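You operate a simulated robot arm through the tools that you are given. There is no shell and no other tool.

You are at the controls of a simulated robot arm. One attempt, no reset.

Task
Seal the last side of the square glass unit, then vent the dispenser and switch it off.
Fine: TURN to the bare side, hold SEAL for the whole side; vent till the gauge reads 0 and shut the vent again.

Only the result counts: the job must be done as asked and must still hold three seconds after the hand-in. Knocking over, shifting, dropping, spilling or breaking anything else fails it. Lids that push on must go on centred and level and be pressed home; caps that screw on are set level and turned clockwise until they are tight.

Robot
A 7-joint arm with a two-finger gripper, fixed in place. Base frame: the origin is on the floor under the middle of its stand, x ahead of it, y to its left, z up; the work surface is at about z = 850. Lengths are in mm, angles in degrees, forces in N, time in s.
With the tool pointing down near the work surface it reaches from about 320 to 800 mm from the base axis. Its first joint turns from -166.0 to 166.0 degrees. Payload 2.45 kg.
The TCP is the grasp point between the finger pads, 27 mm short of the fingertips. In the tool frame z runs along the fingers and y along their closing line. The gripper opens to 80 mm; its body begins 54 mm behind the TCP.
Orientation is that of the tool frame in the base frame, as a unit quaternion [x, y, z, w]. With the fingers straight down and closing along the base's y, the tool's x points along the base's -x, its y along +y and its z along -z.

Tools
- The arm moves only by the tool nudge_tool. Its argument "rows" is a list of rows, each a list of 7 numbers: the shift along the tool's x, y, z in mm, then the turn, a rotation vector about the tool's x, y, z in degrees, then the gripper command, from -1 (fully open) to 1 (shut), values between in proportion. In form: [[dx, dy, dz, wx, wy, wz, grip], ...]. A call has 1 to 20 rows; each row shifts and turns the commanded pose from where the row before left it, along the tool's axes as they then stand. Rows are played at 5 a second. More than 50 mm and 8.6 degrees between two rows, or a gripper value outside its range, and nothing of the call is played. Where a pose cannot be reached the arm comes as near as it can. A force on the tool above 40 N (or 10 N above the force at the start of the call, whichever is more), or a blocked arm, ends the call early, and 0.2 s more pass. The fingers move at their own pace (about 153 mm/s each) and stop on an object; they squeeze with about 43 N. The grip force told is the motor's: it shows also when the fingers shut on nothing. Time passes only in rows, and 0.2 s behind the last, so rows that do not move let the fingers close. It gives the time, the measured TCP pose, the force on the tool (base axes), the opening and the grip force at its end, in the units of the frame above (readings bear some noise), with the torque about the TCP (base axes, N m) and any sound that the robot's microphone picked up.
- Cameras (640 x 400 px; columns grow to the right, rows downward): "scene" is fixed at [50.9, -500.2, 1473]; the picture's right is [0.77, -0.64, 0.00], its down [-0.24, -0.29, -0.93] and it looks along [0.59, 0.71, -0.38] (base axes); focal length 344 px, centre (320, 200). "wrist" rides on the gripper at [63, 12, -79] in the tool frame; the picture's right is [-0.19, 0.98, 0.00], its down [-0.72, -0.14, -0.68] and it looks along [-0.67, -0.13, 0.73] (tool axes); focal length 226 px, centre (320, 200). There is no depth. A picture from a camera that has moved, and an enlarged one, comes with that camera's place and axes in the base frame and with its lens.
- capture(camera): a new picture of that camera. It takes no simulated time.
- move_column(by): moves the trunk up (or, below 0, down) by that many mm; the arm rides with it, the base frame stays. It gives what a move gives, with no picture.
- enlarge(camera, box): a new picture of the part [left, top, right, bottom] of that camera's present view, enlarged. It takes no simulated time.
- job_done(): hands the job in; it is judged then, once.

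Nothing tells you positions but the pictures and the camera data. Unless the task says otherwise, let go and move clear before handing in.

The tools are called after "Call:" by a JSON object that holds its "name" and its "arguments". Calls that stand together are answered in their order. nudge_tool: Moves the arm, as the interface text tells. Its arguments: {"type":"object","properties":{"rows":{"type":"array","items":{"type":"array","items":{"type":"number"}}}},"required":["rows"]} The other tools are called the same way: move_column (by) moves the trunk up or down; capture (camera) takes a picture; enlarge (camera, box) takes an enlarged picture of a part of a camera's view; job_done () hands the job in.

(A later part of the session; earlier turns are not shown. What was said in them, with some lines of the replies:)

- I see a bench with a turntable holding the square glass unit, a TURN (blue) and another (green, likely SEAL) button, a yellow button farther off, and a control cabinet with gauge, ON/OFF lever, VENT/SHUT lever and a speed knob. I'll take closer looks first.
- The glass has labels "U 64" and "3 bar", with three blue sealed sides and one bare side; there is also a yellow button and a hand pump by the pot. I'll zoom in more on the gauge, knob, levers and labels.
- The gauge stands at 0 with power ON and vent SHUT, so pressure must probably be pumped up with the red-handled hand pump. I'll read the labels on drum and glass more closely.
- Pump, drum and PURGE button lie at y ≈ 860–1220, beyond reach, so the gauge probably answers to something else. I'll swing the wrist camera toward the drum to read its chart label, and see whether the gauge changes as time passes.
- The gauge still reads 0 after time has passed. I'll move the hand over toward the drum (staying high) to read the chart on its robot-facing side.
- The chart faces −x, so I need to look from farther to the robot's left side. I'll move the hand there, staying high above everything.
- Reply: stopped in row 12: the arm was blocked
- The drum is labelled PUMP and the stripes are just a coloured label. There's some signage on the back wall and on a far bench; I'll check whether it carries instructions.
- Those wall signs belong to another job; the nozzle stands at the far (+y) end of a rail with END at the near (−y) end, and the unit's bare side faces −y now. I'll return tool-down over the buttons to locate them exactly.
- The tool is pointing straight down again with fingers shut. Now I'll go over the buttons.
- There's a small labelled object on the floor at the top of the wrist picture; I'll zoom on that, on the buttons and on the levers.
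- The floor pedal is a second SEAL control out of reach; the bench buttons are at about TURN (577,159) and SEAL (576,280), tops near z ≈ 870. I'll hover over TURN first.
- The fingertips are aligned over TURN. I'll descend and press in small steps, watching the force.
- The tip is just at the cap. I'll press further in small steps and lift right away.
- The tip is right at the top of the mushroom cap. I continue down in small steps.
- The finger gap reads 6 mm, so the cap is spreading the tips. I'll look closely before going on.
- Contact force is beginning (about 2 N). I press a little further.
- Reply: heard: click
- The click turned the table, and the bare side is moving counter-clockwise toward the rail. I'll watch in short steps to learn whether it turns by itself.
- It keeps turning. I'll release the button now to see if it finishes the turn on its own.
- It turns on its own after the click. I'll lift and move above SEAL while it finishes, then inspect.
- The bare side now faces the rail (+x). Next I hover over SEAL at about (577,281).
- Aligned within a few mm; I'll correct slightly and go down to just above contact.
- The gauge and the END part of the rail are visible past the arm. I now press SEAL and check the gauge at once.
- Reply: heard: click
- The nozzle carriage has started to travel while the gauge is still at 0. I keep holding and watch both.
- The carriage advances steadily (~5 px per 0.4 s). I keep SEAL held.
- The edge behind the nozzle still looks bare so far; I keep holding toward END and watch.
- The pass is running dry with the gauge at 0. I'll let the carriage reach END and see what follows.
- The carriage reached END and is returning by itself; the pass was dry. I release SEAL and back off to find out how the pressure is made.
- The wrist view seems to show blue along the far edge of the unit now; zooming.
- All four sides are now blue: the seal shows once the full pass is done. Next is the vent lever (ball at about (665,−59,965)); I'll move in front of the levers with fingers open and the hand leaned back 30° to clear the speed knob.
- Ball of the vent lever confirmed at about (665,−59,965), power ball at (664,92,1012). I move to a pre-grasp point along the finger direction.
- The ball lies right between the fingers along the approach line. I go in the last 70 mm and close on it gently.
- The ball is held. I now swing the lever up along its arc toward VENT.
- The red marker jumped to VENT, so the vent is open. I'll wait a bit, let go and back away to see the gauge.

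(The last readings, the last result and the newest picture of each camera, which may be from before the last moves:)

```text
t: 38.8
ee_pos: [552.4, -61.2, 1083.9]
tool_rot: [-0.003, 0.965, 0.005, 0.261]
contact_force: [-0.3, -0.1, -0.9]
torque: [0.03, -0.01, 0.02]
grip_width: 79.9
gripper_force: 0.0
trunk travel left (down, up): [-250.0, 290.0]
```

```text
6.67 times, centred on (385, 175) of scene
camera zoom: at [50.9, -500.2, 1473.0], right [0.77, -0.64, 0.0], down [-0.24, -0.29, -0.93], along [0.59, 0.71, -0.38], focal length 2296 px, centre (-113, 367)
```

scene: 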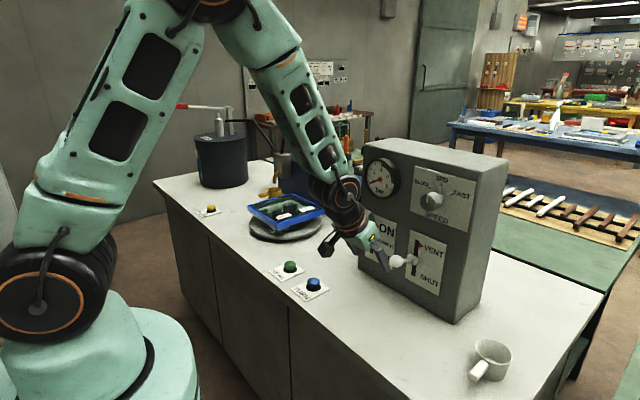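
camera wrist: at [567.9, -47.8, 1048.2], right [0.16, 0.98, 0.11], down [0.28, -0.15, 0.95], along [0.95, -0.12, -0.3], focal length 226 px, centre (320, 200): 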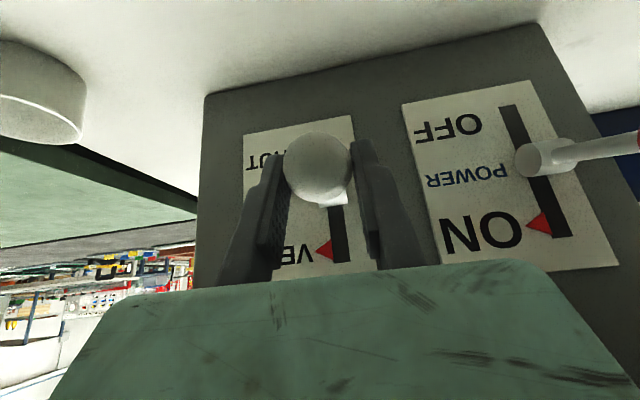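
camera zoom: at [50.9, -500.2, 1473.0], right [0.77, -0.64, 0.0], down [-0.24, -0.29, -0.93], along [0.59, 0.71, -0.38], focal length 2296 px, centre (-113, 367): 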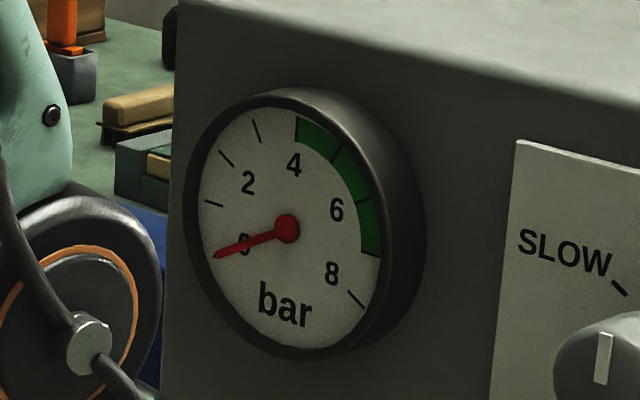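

Gauge reads 0 with the vent open. While here, I check the sealed unit in detail.

Call:
{"name": "enlarge", "arguments": {"camera": "scene", "box": [240, 180, 340, 245]}}

Call:
{"name": "enlarge", "arguments": {"camera": "scene", "box": [280, 185, 330, 217]}}

Call:
{"name": "enlarge", "arguments": {"camera": "scene", "box": [365, 165, 385, 190]}}

```text
6.15 times, centred on (290, 212) of scene
camera zoom: at [50.9, -500.2, 1473.0], right [0.77, -0.64, 0.0], down [-0.24, -0.29, -0.93], along [0.59, 0.71, -0.38], focal length 2119 px, centre (505, 123)
```

zoom: 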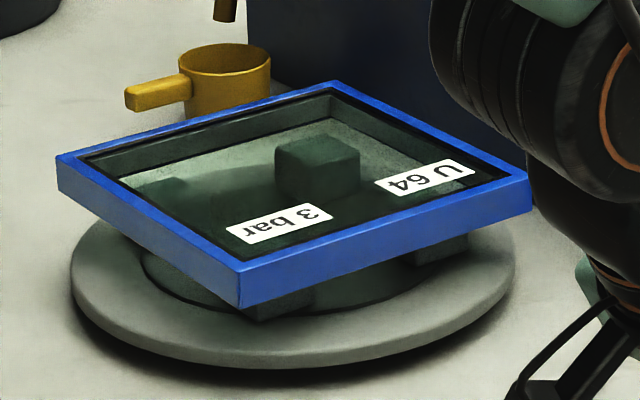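

```text
12.50 times, centred on (305, 201) of scene
camera zoom: at [50.9, -500.2, 1473.0], right [0.77, -0.64, 0.0], down [-0.24, -0.29, -0.93], along [0.59, 0.71, -0.38], focal length 4305 px, centre (508, 188)
```

zoom: 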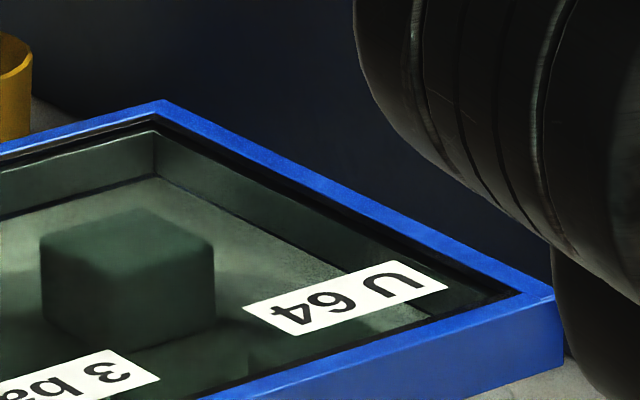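

```text
16.00 times, centred on (375, 178) of scene
camera zoom: at [50.9, -500.2, 1473.0], right [0.77, -0.64, 0.0], down [-0.24, -0.29, -0.93], along [0.59, 0.71, -0.38], focal length 5510 px, centre (-560, 560)
```

zoom: 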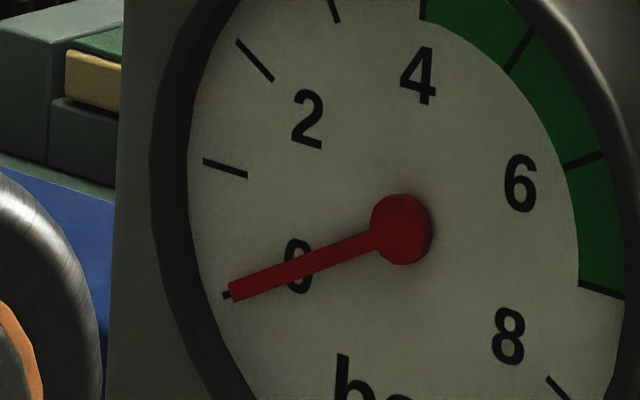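

All four borders are uniform blue and the gauge is at 0. I'll return to the vent ball by the reverse path, wait a little longer with the vent open, then close the fingers on it.

Call:
{"name": "nudge_tool", "arguments": {"rows": [[0, 0, 0, 0, 0, 0, -1], [0, 0, 0, 0, 0, 0, -1], [0, 0, 0, 0, 0, 0, -1], [0, 0, 0, 0, 0, 0, -1], [0, 0, 0, 0, 0, 0, -1], [0, 0, 0, 0, 0, 0, -1], [-30, 0, 20, 0, 0, 0, -1], [-30, 0, 30, 0, 0, 0, -1], [0, 0, 35, 0, 0, 0, -1], [0, 0, 35, 0, 0, 0, -1], [0, 0, 0, 0, 0, 0, -1]]}}

Call:
{"name": "capture", "arguments": {"camera": "wrist"}}

```text
t: 41.2
ee_pos: [663.0, -58.9, 1010.4]
tool_rot: [-0.002, 0.965, 0.005, 0.261]
contact_force: [-0.5, -0.4, -0.2]
torque: [0.02, 0.0, -0.01]
grip_width: 80.2
gripper_force: 0.0
trunk travel left (down, up): [-250.0, 290.0]
```

```text
taken
camera wrist: at [567.9, -46.5, 1046.7], right [0.16, 0.98, 0.1], down [0.28, -0.15, 0.95], along [0.95, -0.12, -0.3], focal length 226 px, centre (320, 200)
```

wrist: 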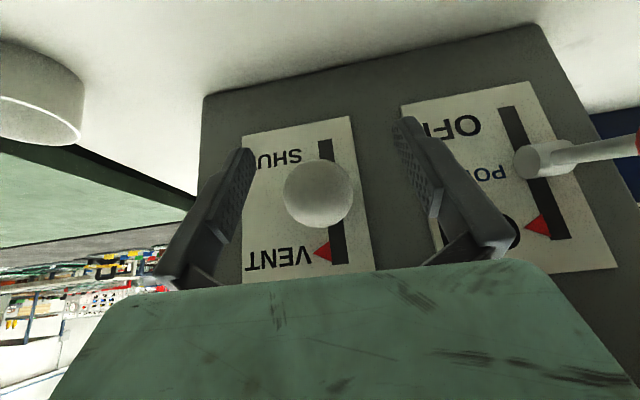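

The ball is again between the fingers. I close on it and swing the lever down to SHUT.

Call:
{"name": "nudge_tool", "arguments": {"rows": [[0, 0, 0, 0, 0, 0, 0], [0, 0, 0, 0, 0, 0, 1], [0, 0, 0, 0, 0, 0, 1], [5.53, 0, 5.46, 0, 0, 0, 1], [4.94, 0, 6.03, 0, 0, 0, 1], [4.3, 0, 6.53, 0, 0, 0, 1], [3.6, 0, 6.93, 0, 0, 0, 1], [2.86, 0, 7.25, 0, 0, 0, 1], [2.07, 0, 7.48, 0, 0, 0, 1], [0, 0, 0, 0, 0, 0, 1]]}}

Call:
{"name": "capture", "arguments": {"camera": "wrist"}}

Call:
{"name": "enlarge", "arguments": {"camera": "scene", "box": [340, 140, 490, 310]}}

```text
t: 43.4
ee_pos: [661.8, -60.3, 963.8]
tool_rot: [-0.002, 0.966, 0.005, 0.26]
contact_force: [-11.2, -8.4, 8.3]
torque: [0.12, -0.96, -0.1]
grip_width: 30.9
gripper_force: 45.5
trunk travel left (down, up): [-250.0, 290.0]
```

```text
taken
camera wrist: at [566.7, -47.6, 1000.8], right [0.16, 0.98, 0.1], down [0.28, -0.15, 0.95], along [0.95, -0.12, -0.3], focal length 226 px, centre (320, 200)
```

wrist: 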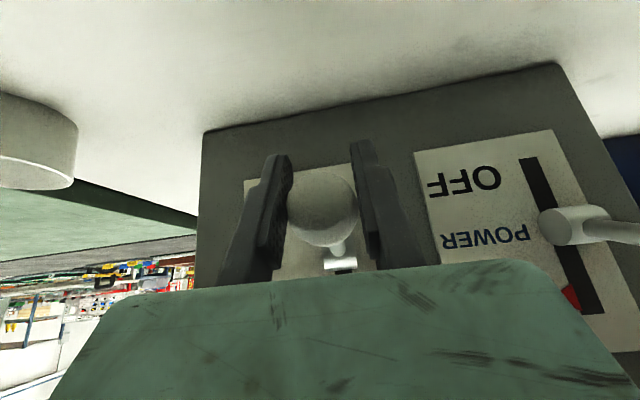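

```text
2.35 times, centred on (415, 225) of scene
camera zoom: at [50.9, -500.2, 1473.0], right [0.77, -0.64, 0.0], down [-0.24, -0.29, -0.93], along [0.59, 0.71, -0.38], focal length 810 px, centre (96, 141)
```

zoom: 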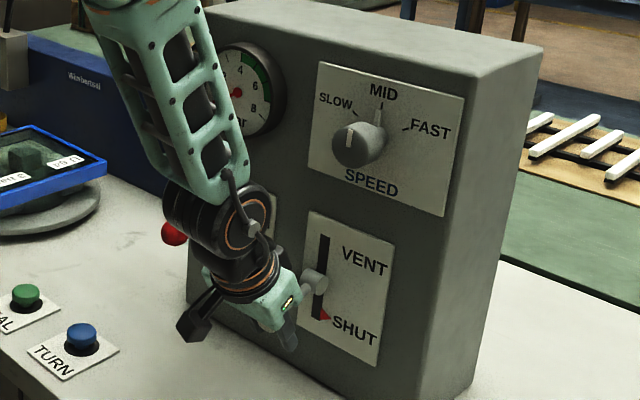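

The marker is back at SHUT. I relax, open the fingers, back off and look at gauge and lever.

Call:
{"name": "nudge_tool", "arguments": {"rows": [[0.5, 0, -1.5, 0, 0, 0, 1], [0, 0, 0, 0, 0, 0, 0], [0, 0, 0, 0, 0, 0, -0.6], [0, 0, 0, 0, 0, 0, -1], [0, 0, -35, 0, 0, 0, -1], [0, 0, -35, 0, 0, 0, -1], [30, 0, -30, 0, 0, 0, -1], [30, 0, -30, 0, 0, 0, -1], [0, 0, 0, 0, 0, 0, -1]]}}

Call:
{"name": "enlarge", "arguments": {"camera": "scene", "box": [340, 140, 490, 310]}}

Call:
{"name": "enlarge", "arguments": {"camera": "scene", "box": [355, 145, 415, 205]}}

Call:
{"name": "capture", "arguments": {"camera": "wrist"}}

```text
t: 45.4
ee_pos: [545.7, -60.5, 1045.9]
tool_rot: [-0.002, 0.966, 0.005, 0.26]
contact_force: [1.2, -0.1, -0.1]
torque: [0.03, 0.02, -0.04]
grip_width: 79.9
gripper_force: 0.1
trunk travel left (down, up): [-250.0, 290.0]
```

```text
2.35 times, centred on (415, 225) of scene
camera zoom: at [50.9, -500.2, 1473.0], right [0.77, -0.64, 0.0], down [-0.24, -0.29, -0.93], along [0.59, 0.71, -0.38], focal length 810 px, centre (96, 141)
```

zoom: 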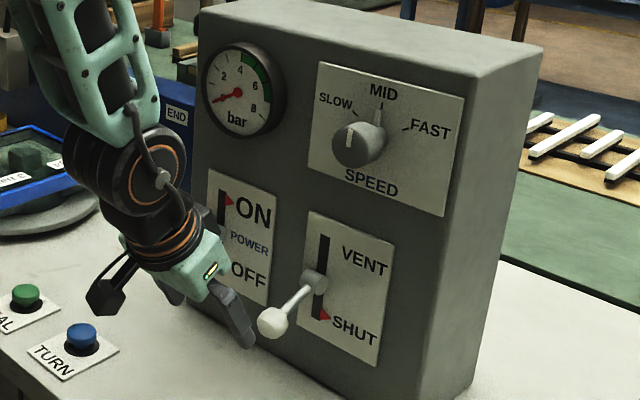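

```text
6.67 times, centred on (385, 175) of scene
camera zoom: at [50.9, -500.2, 1473.0], right [0.77, -0.64, 0.0], down [-0.24, -0.29, -0.93], along [0.59, 0.71, -0.38], focal length 2296 px, centre (-113, 367)
```

zoom: 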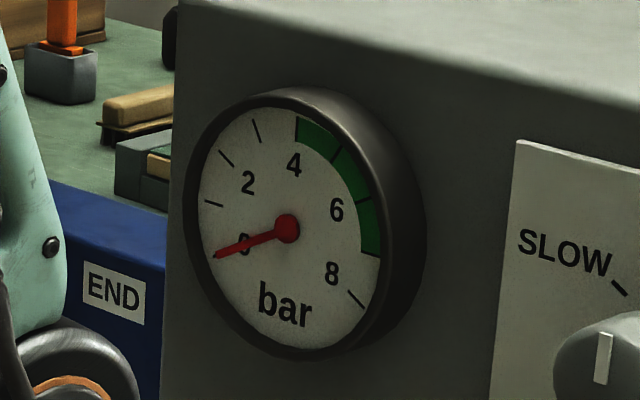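

```text
taken
camera wrist: at [451.3, -48.1, 1082.4], right [0.16, 0.98, 0.1], down [0.28, -0.15, 0.95], along [0.95, -0.12, -0.3], focal length 226 px, centre (320, 200)
```

wrist: 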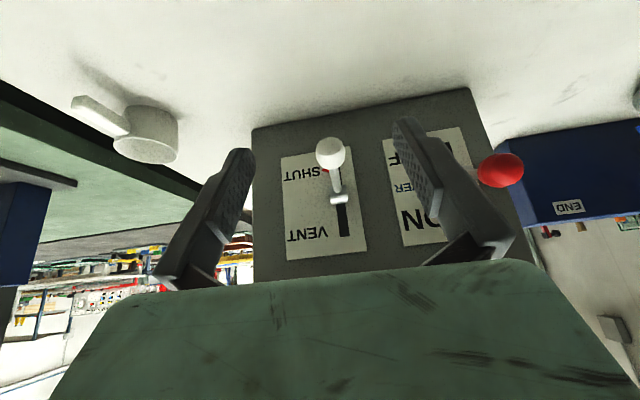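

Vent is SHUT and the gauge stays at 0. Now I go to the power lever, pre-grasp above its ball at (664,92,1012).

Call:
{"name": "nudge_tool", "arguments": {"rows": [[-5.1, 38, -8.2, 0, 0, 0, -1], [-5.1, 38, -8.2, 0, 0, 0, -1], [-5.1, 38, -8.2, 0, 0, 0, -1], [-5.1, 38, -8.2, 0, 0, 0, -1], [-32.3, 0, 26.8, 0, 0, 0, -1], [-32.3, 0, 26.8, 0, 0, 0, -1], [0, 0, 0, 0, 0, 0, -1]]}}

Call:
{"name": "capture", "arguments": {"camera": "wrist"}}

Call:
{"name": "enlarge", "arguments": {"camera": "scene", "box": [310, 170, 460, 310]}}

```text
t: 47.0
ee_pos: [627.6, 92.0, 1072.4]
tool_rot: [-0.002, 0.965, 0.004, 0.261]
contact_force: [-0.5, -0.6, -0.2]
torque: [0.01, 0.02, 0.02]
grip_width: 79.9
gripper_force: 0.1
trunk travel left (down, up): [-250.0, 290.0]
```

```text
taken
camera wrist: at [533.0, 104.3, 1109.0], right [0.16, 0.98, 0.1], down [0.28, -0.15, 0.95], along [0.95, -0.12, -0.3], focal length 226 px, centre (320, 200)
```

wrist: 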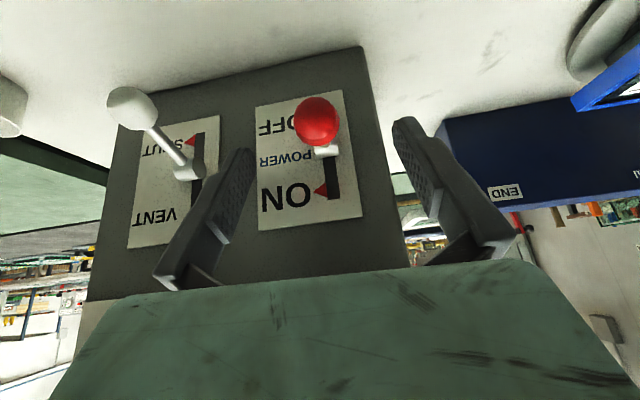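

```text
2.86 times, centred on (385, 240) of scene
camera zoom: at [50.9, -500.2, 1473.0], right [0.77, -0.64, 0.0], down [-0.24, -0.29, -0.93], along [0.59, 0.71, -0.38], focal length 984 px, centre (134, 86)
```

zoom: 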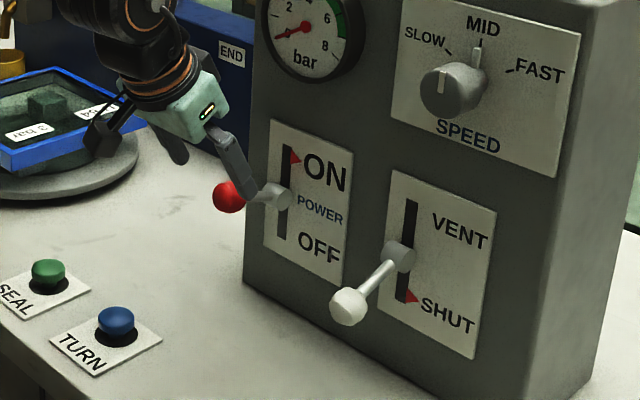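

Call:
{"name": "nudge_tool", "arguments": {"rows": [[0, -0.5, 35, 0, 0, 0, -1], [0, -0.5, 35, 0, 0, 0, -1], [0, 0, 0, 0, 0, 0, -1]]}}

Call:
{"name": "capture", "arguments": {"camera": "wrist"}}

```text
t: 47.8
ee_pos: [664.8, 92.4, 1012.1]
tool_rot: [-0.002, 0.965, 0.004, 0.261]
contact_force: [0.4, -0.8, -0.5]
torque: [0.02, 0.0, 0.0]
grip_width: 80.0
gripper_force: 0.0
trunk travel left (down, up): [-250.0, 290.0]
```

```text
taken
camera wrist: at [569.0, 103.9, 1048.5], right [0.16, 0.98, 0.11], down [0.28, -0.15, 0.95], along [0.95, -0.12, -0.3], focal length 226 px, centre (320, 200)
```

wrist: 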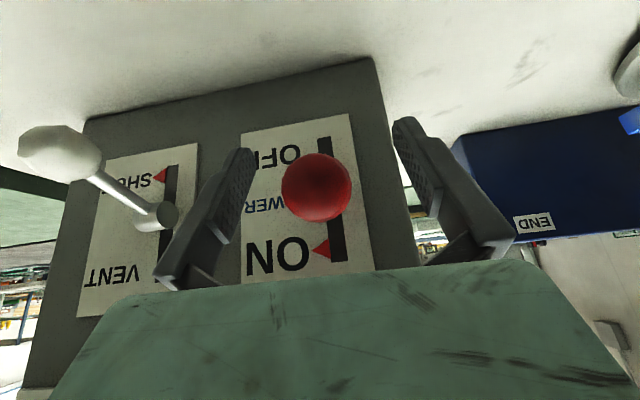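

The red ball is centred between the fingers. I close and swing it down to OFF.

Call:
{"name": "nudge_tool", "arguments": {"rows": [[0, 0, 0, 0, 0, 0, 0], [0, 0, 0, 0, 0, 0, 1], [0, 0, 0, 0, 0, 0, 1], [5.53, 0, 5.46, 0, 0, 0, 1], [4.94, 0, 6.03, 0, 0, 0, 1], [4.3, 0, 6.53, 0, 0, 0, 1], [3.6, 0, 6.93, 0, 0, 0, 1], [2.86, 0, 7.25, 0, 0, 0, 1], [2.07, 0, 7.48, 0, 0, 0, 1], [0, 0, 0, 0, 0, 0, 1]]}}

Call:
{"name": "capture", "arguments": {"camera": "wrist"}}

Call:
{"name": "enlarge", "arguments": {"camera": "scene", "box": [310, 170, 460, 310]}}

```text
t: 50.0
ee_pos: [662.0, 89.5, 965.3]
tool_rot: [-0.001, 0.965, 0.004, 0.26]
contact_force: [-1.8, -12.5, 5.0]
torque: [0.22, -0.46, -0.09]
grip_width: 31.1
gripper_force: 44.8
trunk travel left (down, up): [-250.0, 290.0]
```

```text
taken
camera wrist: at [566.9, 102.4, 1002.6], right [0.16, 0.98, 0.11], down [0.28, -0.15, 0.95], along [0.95, -0.12, -0.3], focal length 226 px, centre (320, 200)
```

wrist: 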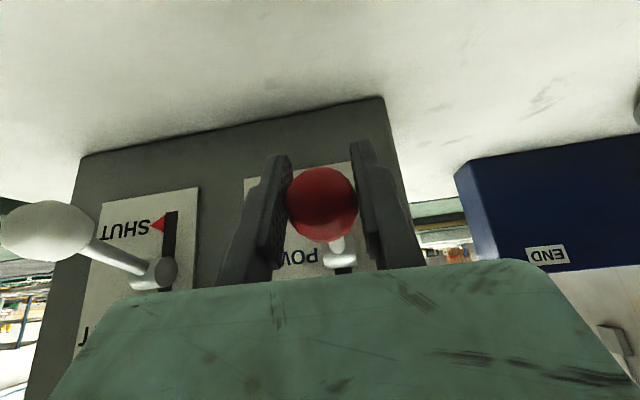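

```text
2.86 times, centred on (385, 240) of scene
camera zoom: at [50.9, -500.2, 1473.0], right [0.77, -0.64, 0.0], down [-0.24, -0.29, -0.93], along [0.59, 0.71, -0.38], focal length 984 px, centre (134, 86)
```

zoom: 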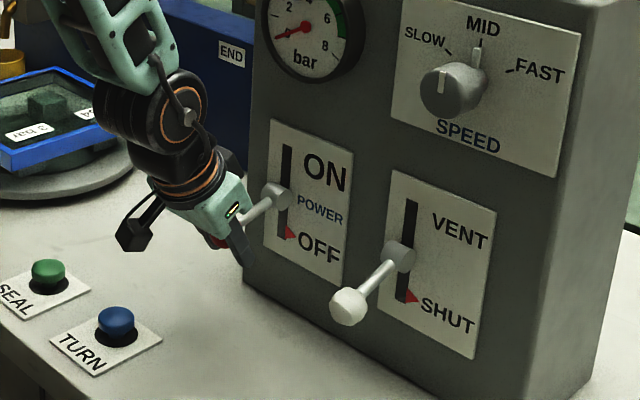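

The power marker is now at OFF. I let go and back away.

Call:
{"name": "nudge_tool", "arguments": {"rows": [[0, 0, 0, 0, 0, 0, 0], [0, 0, 0, 0, 0, 0, -0.6], [0, 0, 0, 0, 0, 0, -1], [0, 0, -35, 0, 0, 0, -1], [0, 0, -35, 0, 0, 0, -1], [30, 0, -30, 0, 0, 0, -1], [30, 0, -35, 0, 0, 0, -1], [30, 0, -35, 0, 0, 0, -1], [0, 0, 0, 0, 0, 0, -1]]}}

Call:
{"name": "capture", "arguments": {"camera": "scene"}}

Call:
{"name": "enlarge", "arguments": {"camera": "scene", "box": [340, 140, 490, 310]}}

Call:
{"name": "enlarge", "arguments": {"camera": "scene", "box": [230, 130, 370, 250]}}

Call:
{"name": "capture", "arguments": {"camera": "wrist"}}

```text
t: 52.0
ee_pos: [499.7, 91.2, 1069.4]
tool_rot: [-0.002, 0.966, 0.005, 0.26]
contact_force: [0.2, 0.0, -0.1]
torque: [0.01, 0.03, 0.01]
grip_width: 80.0
gripper_force: 0.0
trunk travel left (down, up): [-250.0, 290.0]
```

```text
taken
```

scene: 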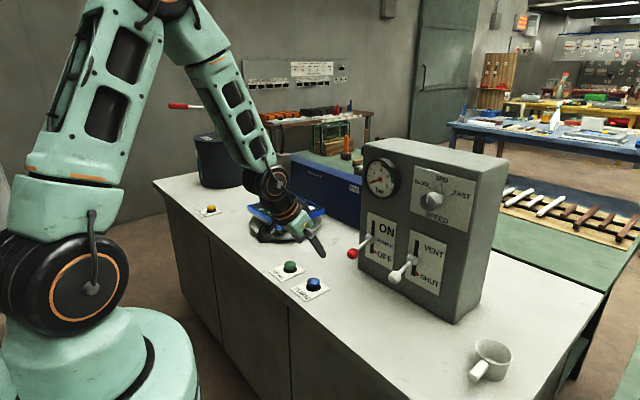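

```text
2.35 times, centred on (415, 225) of scene
camera zoom: at [50.9, -500.2, 1473.0], right [0.77, -0.64, 0.0], down [-0.24, -0.29, -0.93], along [0.59, 0.71, -0.38], focal length 810 px, centre (96, 141)
```

zoom: 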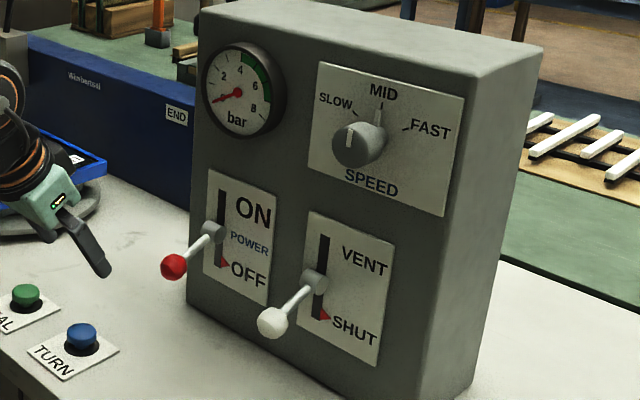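

```text
3.33 times, centred on (300, 190) of scene
camera zoom: at [50.9, -500.2, 1473.0], right [0.77, -0.64, 0.0], down [-0.24, -0.29, -0.93], along [0.59, 0.71, -0.38], focal length 1148 px, centre (387, 233)
```

zoom: 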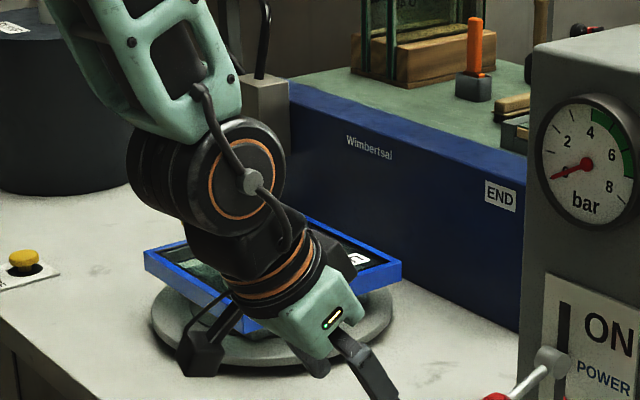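

```text
taken
camera wrist: at [404.3, 102.8, 1105.9], right [0.16, 0.98, 0.1], down [0.28, -0.15, 0.95], along [0.95, -0.12, -0.3], focal length 226 px, centre (320, 200)
```

wrist: 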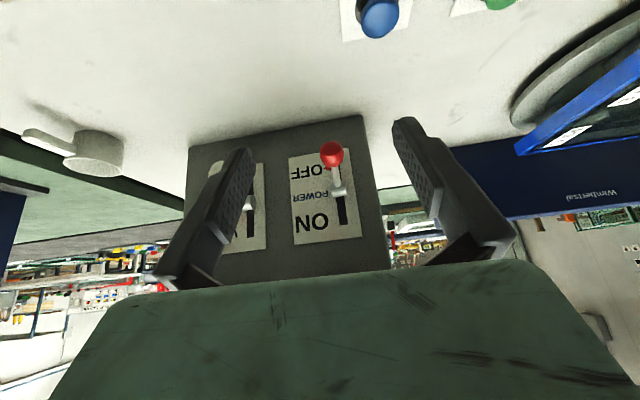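

Power is OFF, vent SHUT and gauge 0. I'll lift the arm clear and take a last look at the whole bench.

Call:
{"name": "nudge_tool", "arguments": {"rows": [[10, 0, -40, 0, 0, 0, -1], [10, 0, -40, 0, 0, 0, -1], [10, 0, -40, 0, 0, 0, -1], [0, 0, 0, 0, 0, 0, -1], [0, 0, 0, 0, 0, 0, -1], [0, 0, 0, 0, 0, 0, -1]]}}

Call:
{"name": "capture", "arguments": {"camera": "scene"}}

Call:
{"name": "enlarge", "arguments": {"camera": "scene", "box": [230, 150, 370, 250]}}

Call:
{"name": "enlarge", "arguments": {"camera": "scene", "box": [340, 140, 490, 310]}}

Call:
{"name": "capture", "arguments": {"camera": "wrist"}}

```text
t: 53.1
ee_pos: [413.4, -73.4, 1158.0]
tool_rot: [0.205, 0.944, -0.033, 0.256]
contact_force: [-0.1, 1.0, -0.5]
torque: [-0.04, 0.0, 0.0]
grip_width: 80.3
gripper_force: 0.2
trunk travel left (down, up): [-250.0, 290.0]
stopped in row 5: the arm was blocked; the commanded pose is now the measured one
```

```text
taken
```

scene: 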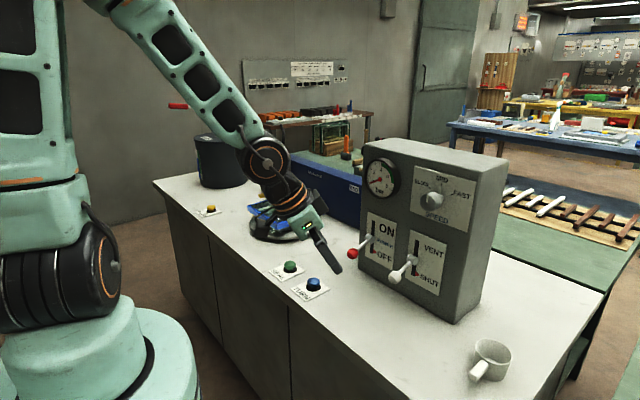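

```text
4.00 times, centred on (300, 200) of scene
camera zoom: at [50.9, -500.2, 1473.0], right [0.77, -0.64, 0.0], down [-0.24, -0.29, -0.93], along [0.59, 0.71, -0.38], focal length 1378 px, centre (400, 200)
```

zoom: 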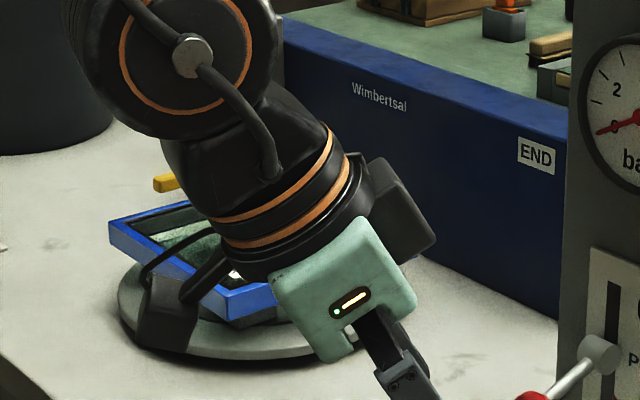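

```text
2.35 times, centred on (415, 225) of scene
camera zoom: at [50.9, -500.2, 1473.0], right [0.77, -0.64, 0.0], down [-0.24, -0.29, -0.93], along [0.59, 0.71, -0.38], focal length 810 px, centre (96, 141)
```

zoom: 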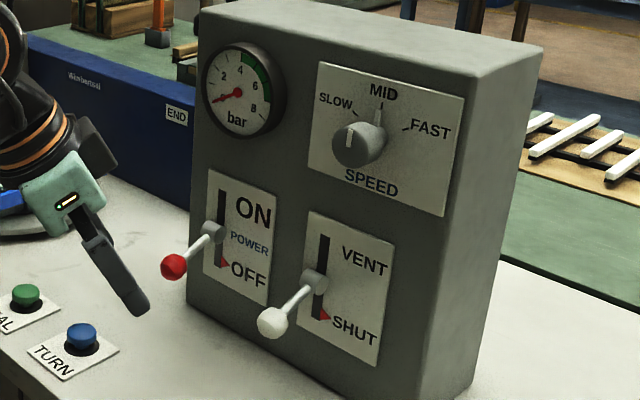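

```text
taken
camera wrist: at [330.6, -24.4, 1195.8], right [0.55, 0.83, 0.14], down [0.19, -0.28, 0.94], along [0.82, -0.49, -0.31], focal length 226 px, centre (320, 200)
```

wrist: 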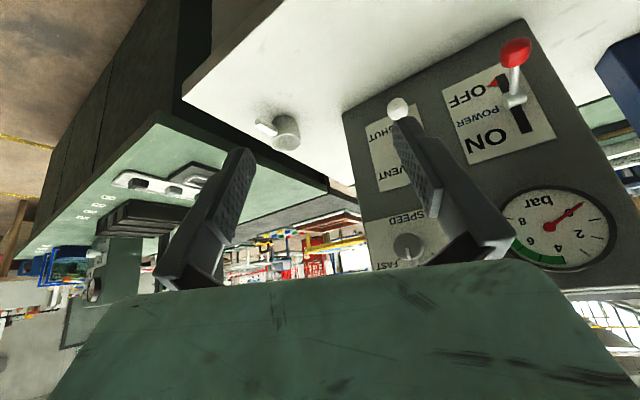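

The arm swung aside near its folded limit but touched nothing; it stands clear. I let it settle and check the unit once more before handing in.

Call:
{"name": "nudge_tool", "arguments": {"rows": [[0, 0, 0, 0, 0, 0, -1], [0, 0, 0, 0, 0, 0, -1], [0, 0, 0, 0, 0, 0, -1], [0, 0, 0, 0, 0, 0, -1], [0, 0, 0, 0, 0, 0, -1]]}}

Call:
{"name": "capture", "arguments": {"camera": "scene"}}

Call:
{"name": "enlarge", "arguments": {"camera": "scene", "box": [355, 145, 415, 205]}}

```text
t: 54.3
ee_pos: [413.5, -72.3, 1159.1]
tool_rot: [0.203, 0.944, -0.034, 0.257]
contact_force: [0.0, -0.5, -0.1]
torque: [0.01, 0.03, -0.02]
grip_width: 80.0
gripper_force: 0.0
trunk travel left (down, up): [-250.0, 290.0]
```

```text
taken
```

scene: 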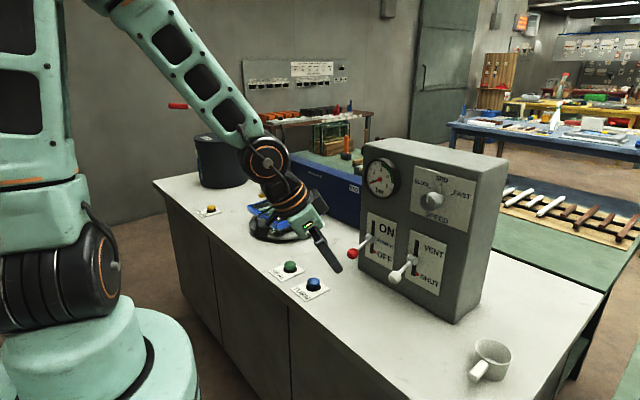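

```text
6.67 times, centred on (385, 175) of scene
camera zoom: at [50.9, -500.2, 1473.0], right [0.77, -0.64, 0.0], down [-0.24, -0.29, -0.93], along [0.59, 0.71, -0.38], focal length 2296 px, centre (-113, 367)
```

zoom: 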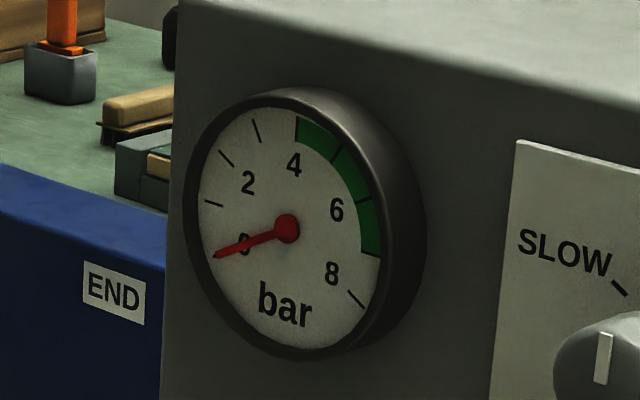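

Everything stands as asked: the fourth side is sealed, the gauge reads 0, the vent is SHUT, the power is OFF and the arm is clear with nothing else disturbed. I hand the job in.

Call:
{"name": "job_done", "arguments": {}}

```text
The job is handed in.
```

I sealed the last side, vented the dispenser with the vent shut again, and switched the power off. I've handed the job in, but no result came back.

- **Sealing:** One TURN press brought the bare side round to the nozzle. I held SEAL until the nozzle had passed END and started back. All four edges of the unit now look the same blue. I couldn't see the outer face of the new side directly, only its top border.
- **Pressure:** The gauge read 0 before, during and after sealing, although the unit is labelled "3 bar". The hand pump on the drum is out of the arm's reach, so I couldn't raise the pressure. The edge only turned blue after the pass ended. I can't say whether the pressure affects how good the seal is.
- **Vent and power:** I held the vent open for about six seconds with the gauge at 0, then shut it. I switched the power off after that. The markers show SHUT and OFF, and the gauge still reads 0.
- **Arm:** It stands clear with the fingers open. On the final move away it reached a joint limit and swung sideways, but it touched nothing. The pictures show nothing on the bench moved or knocked over.
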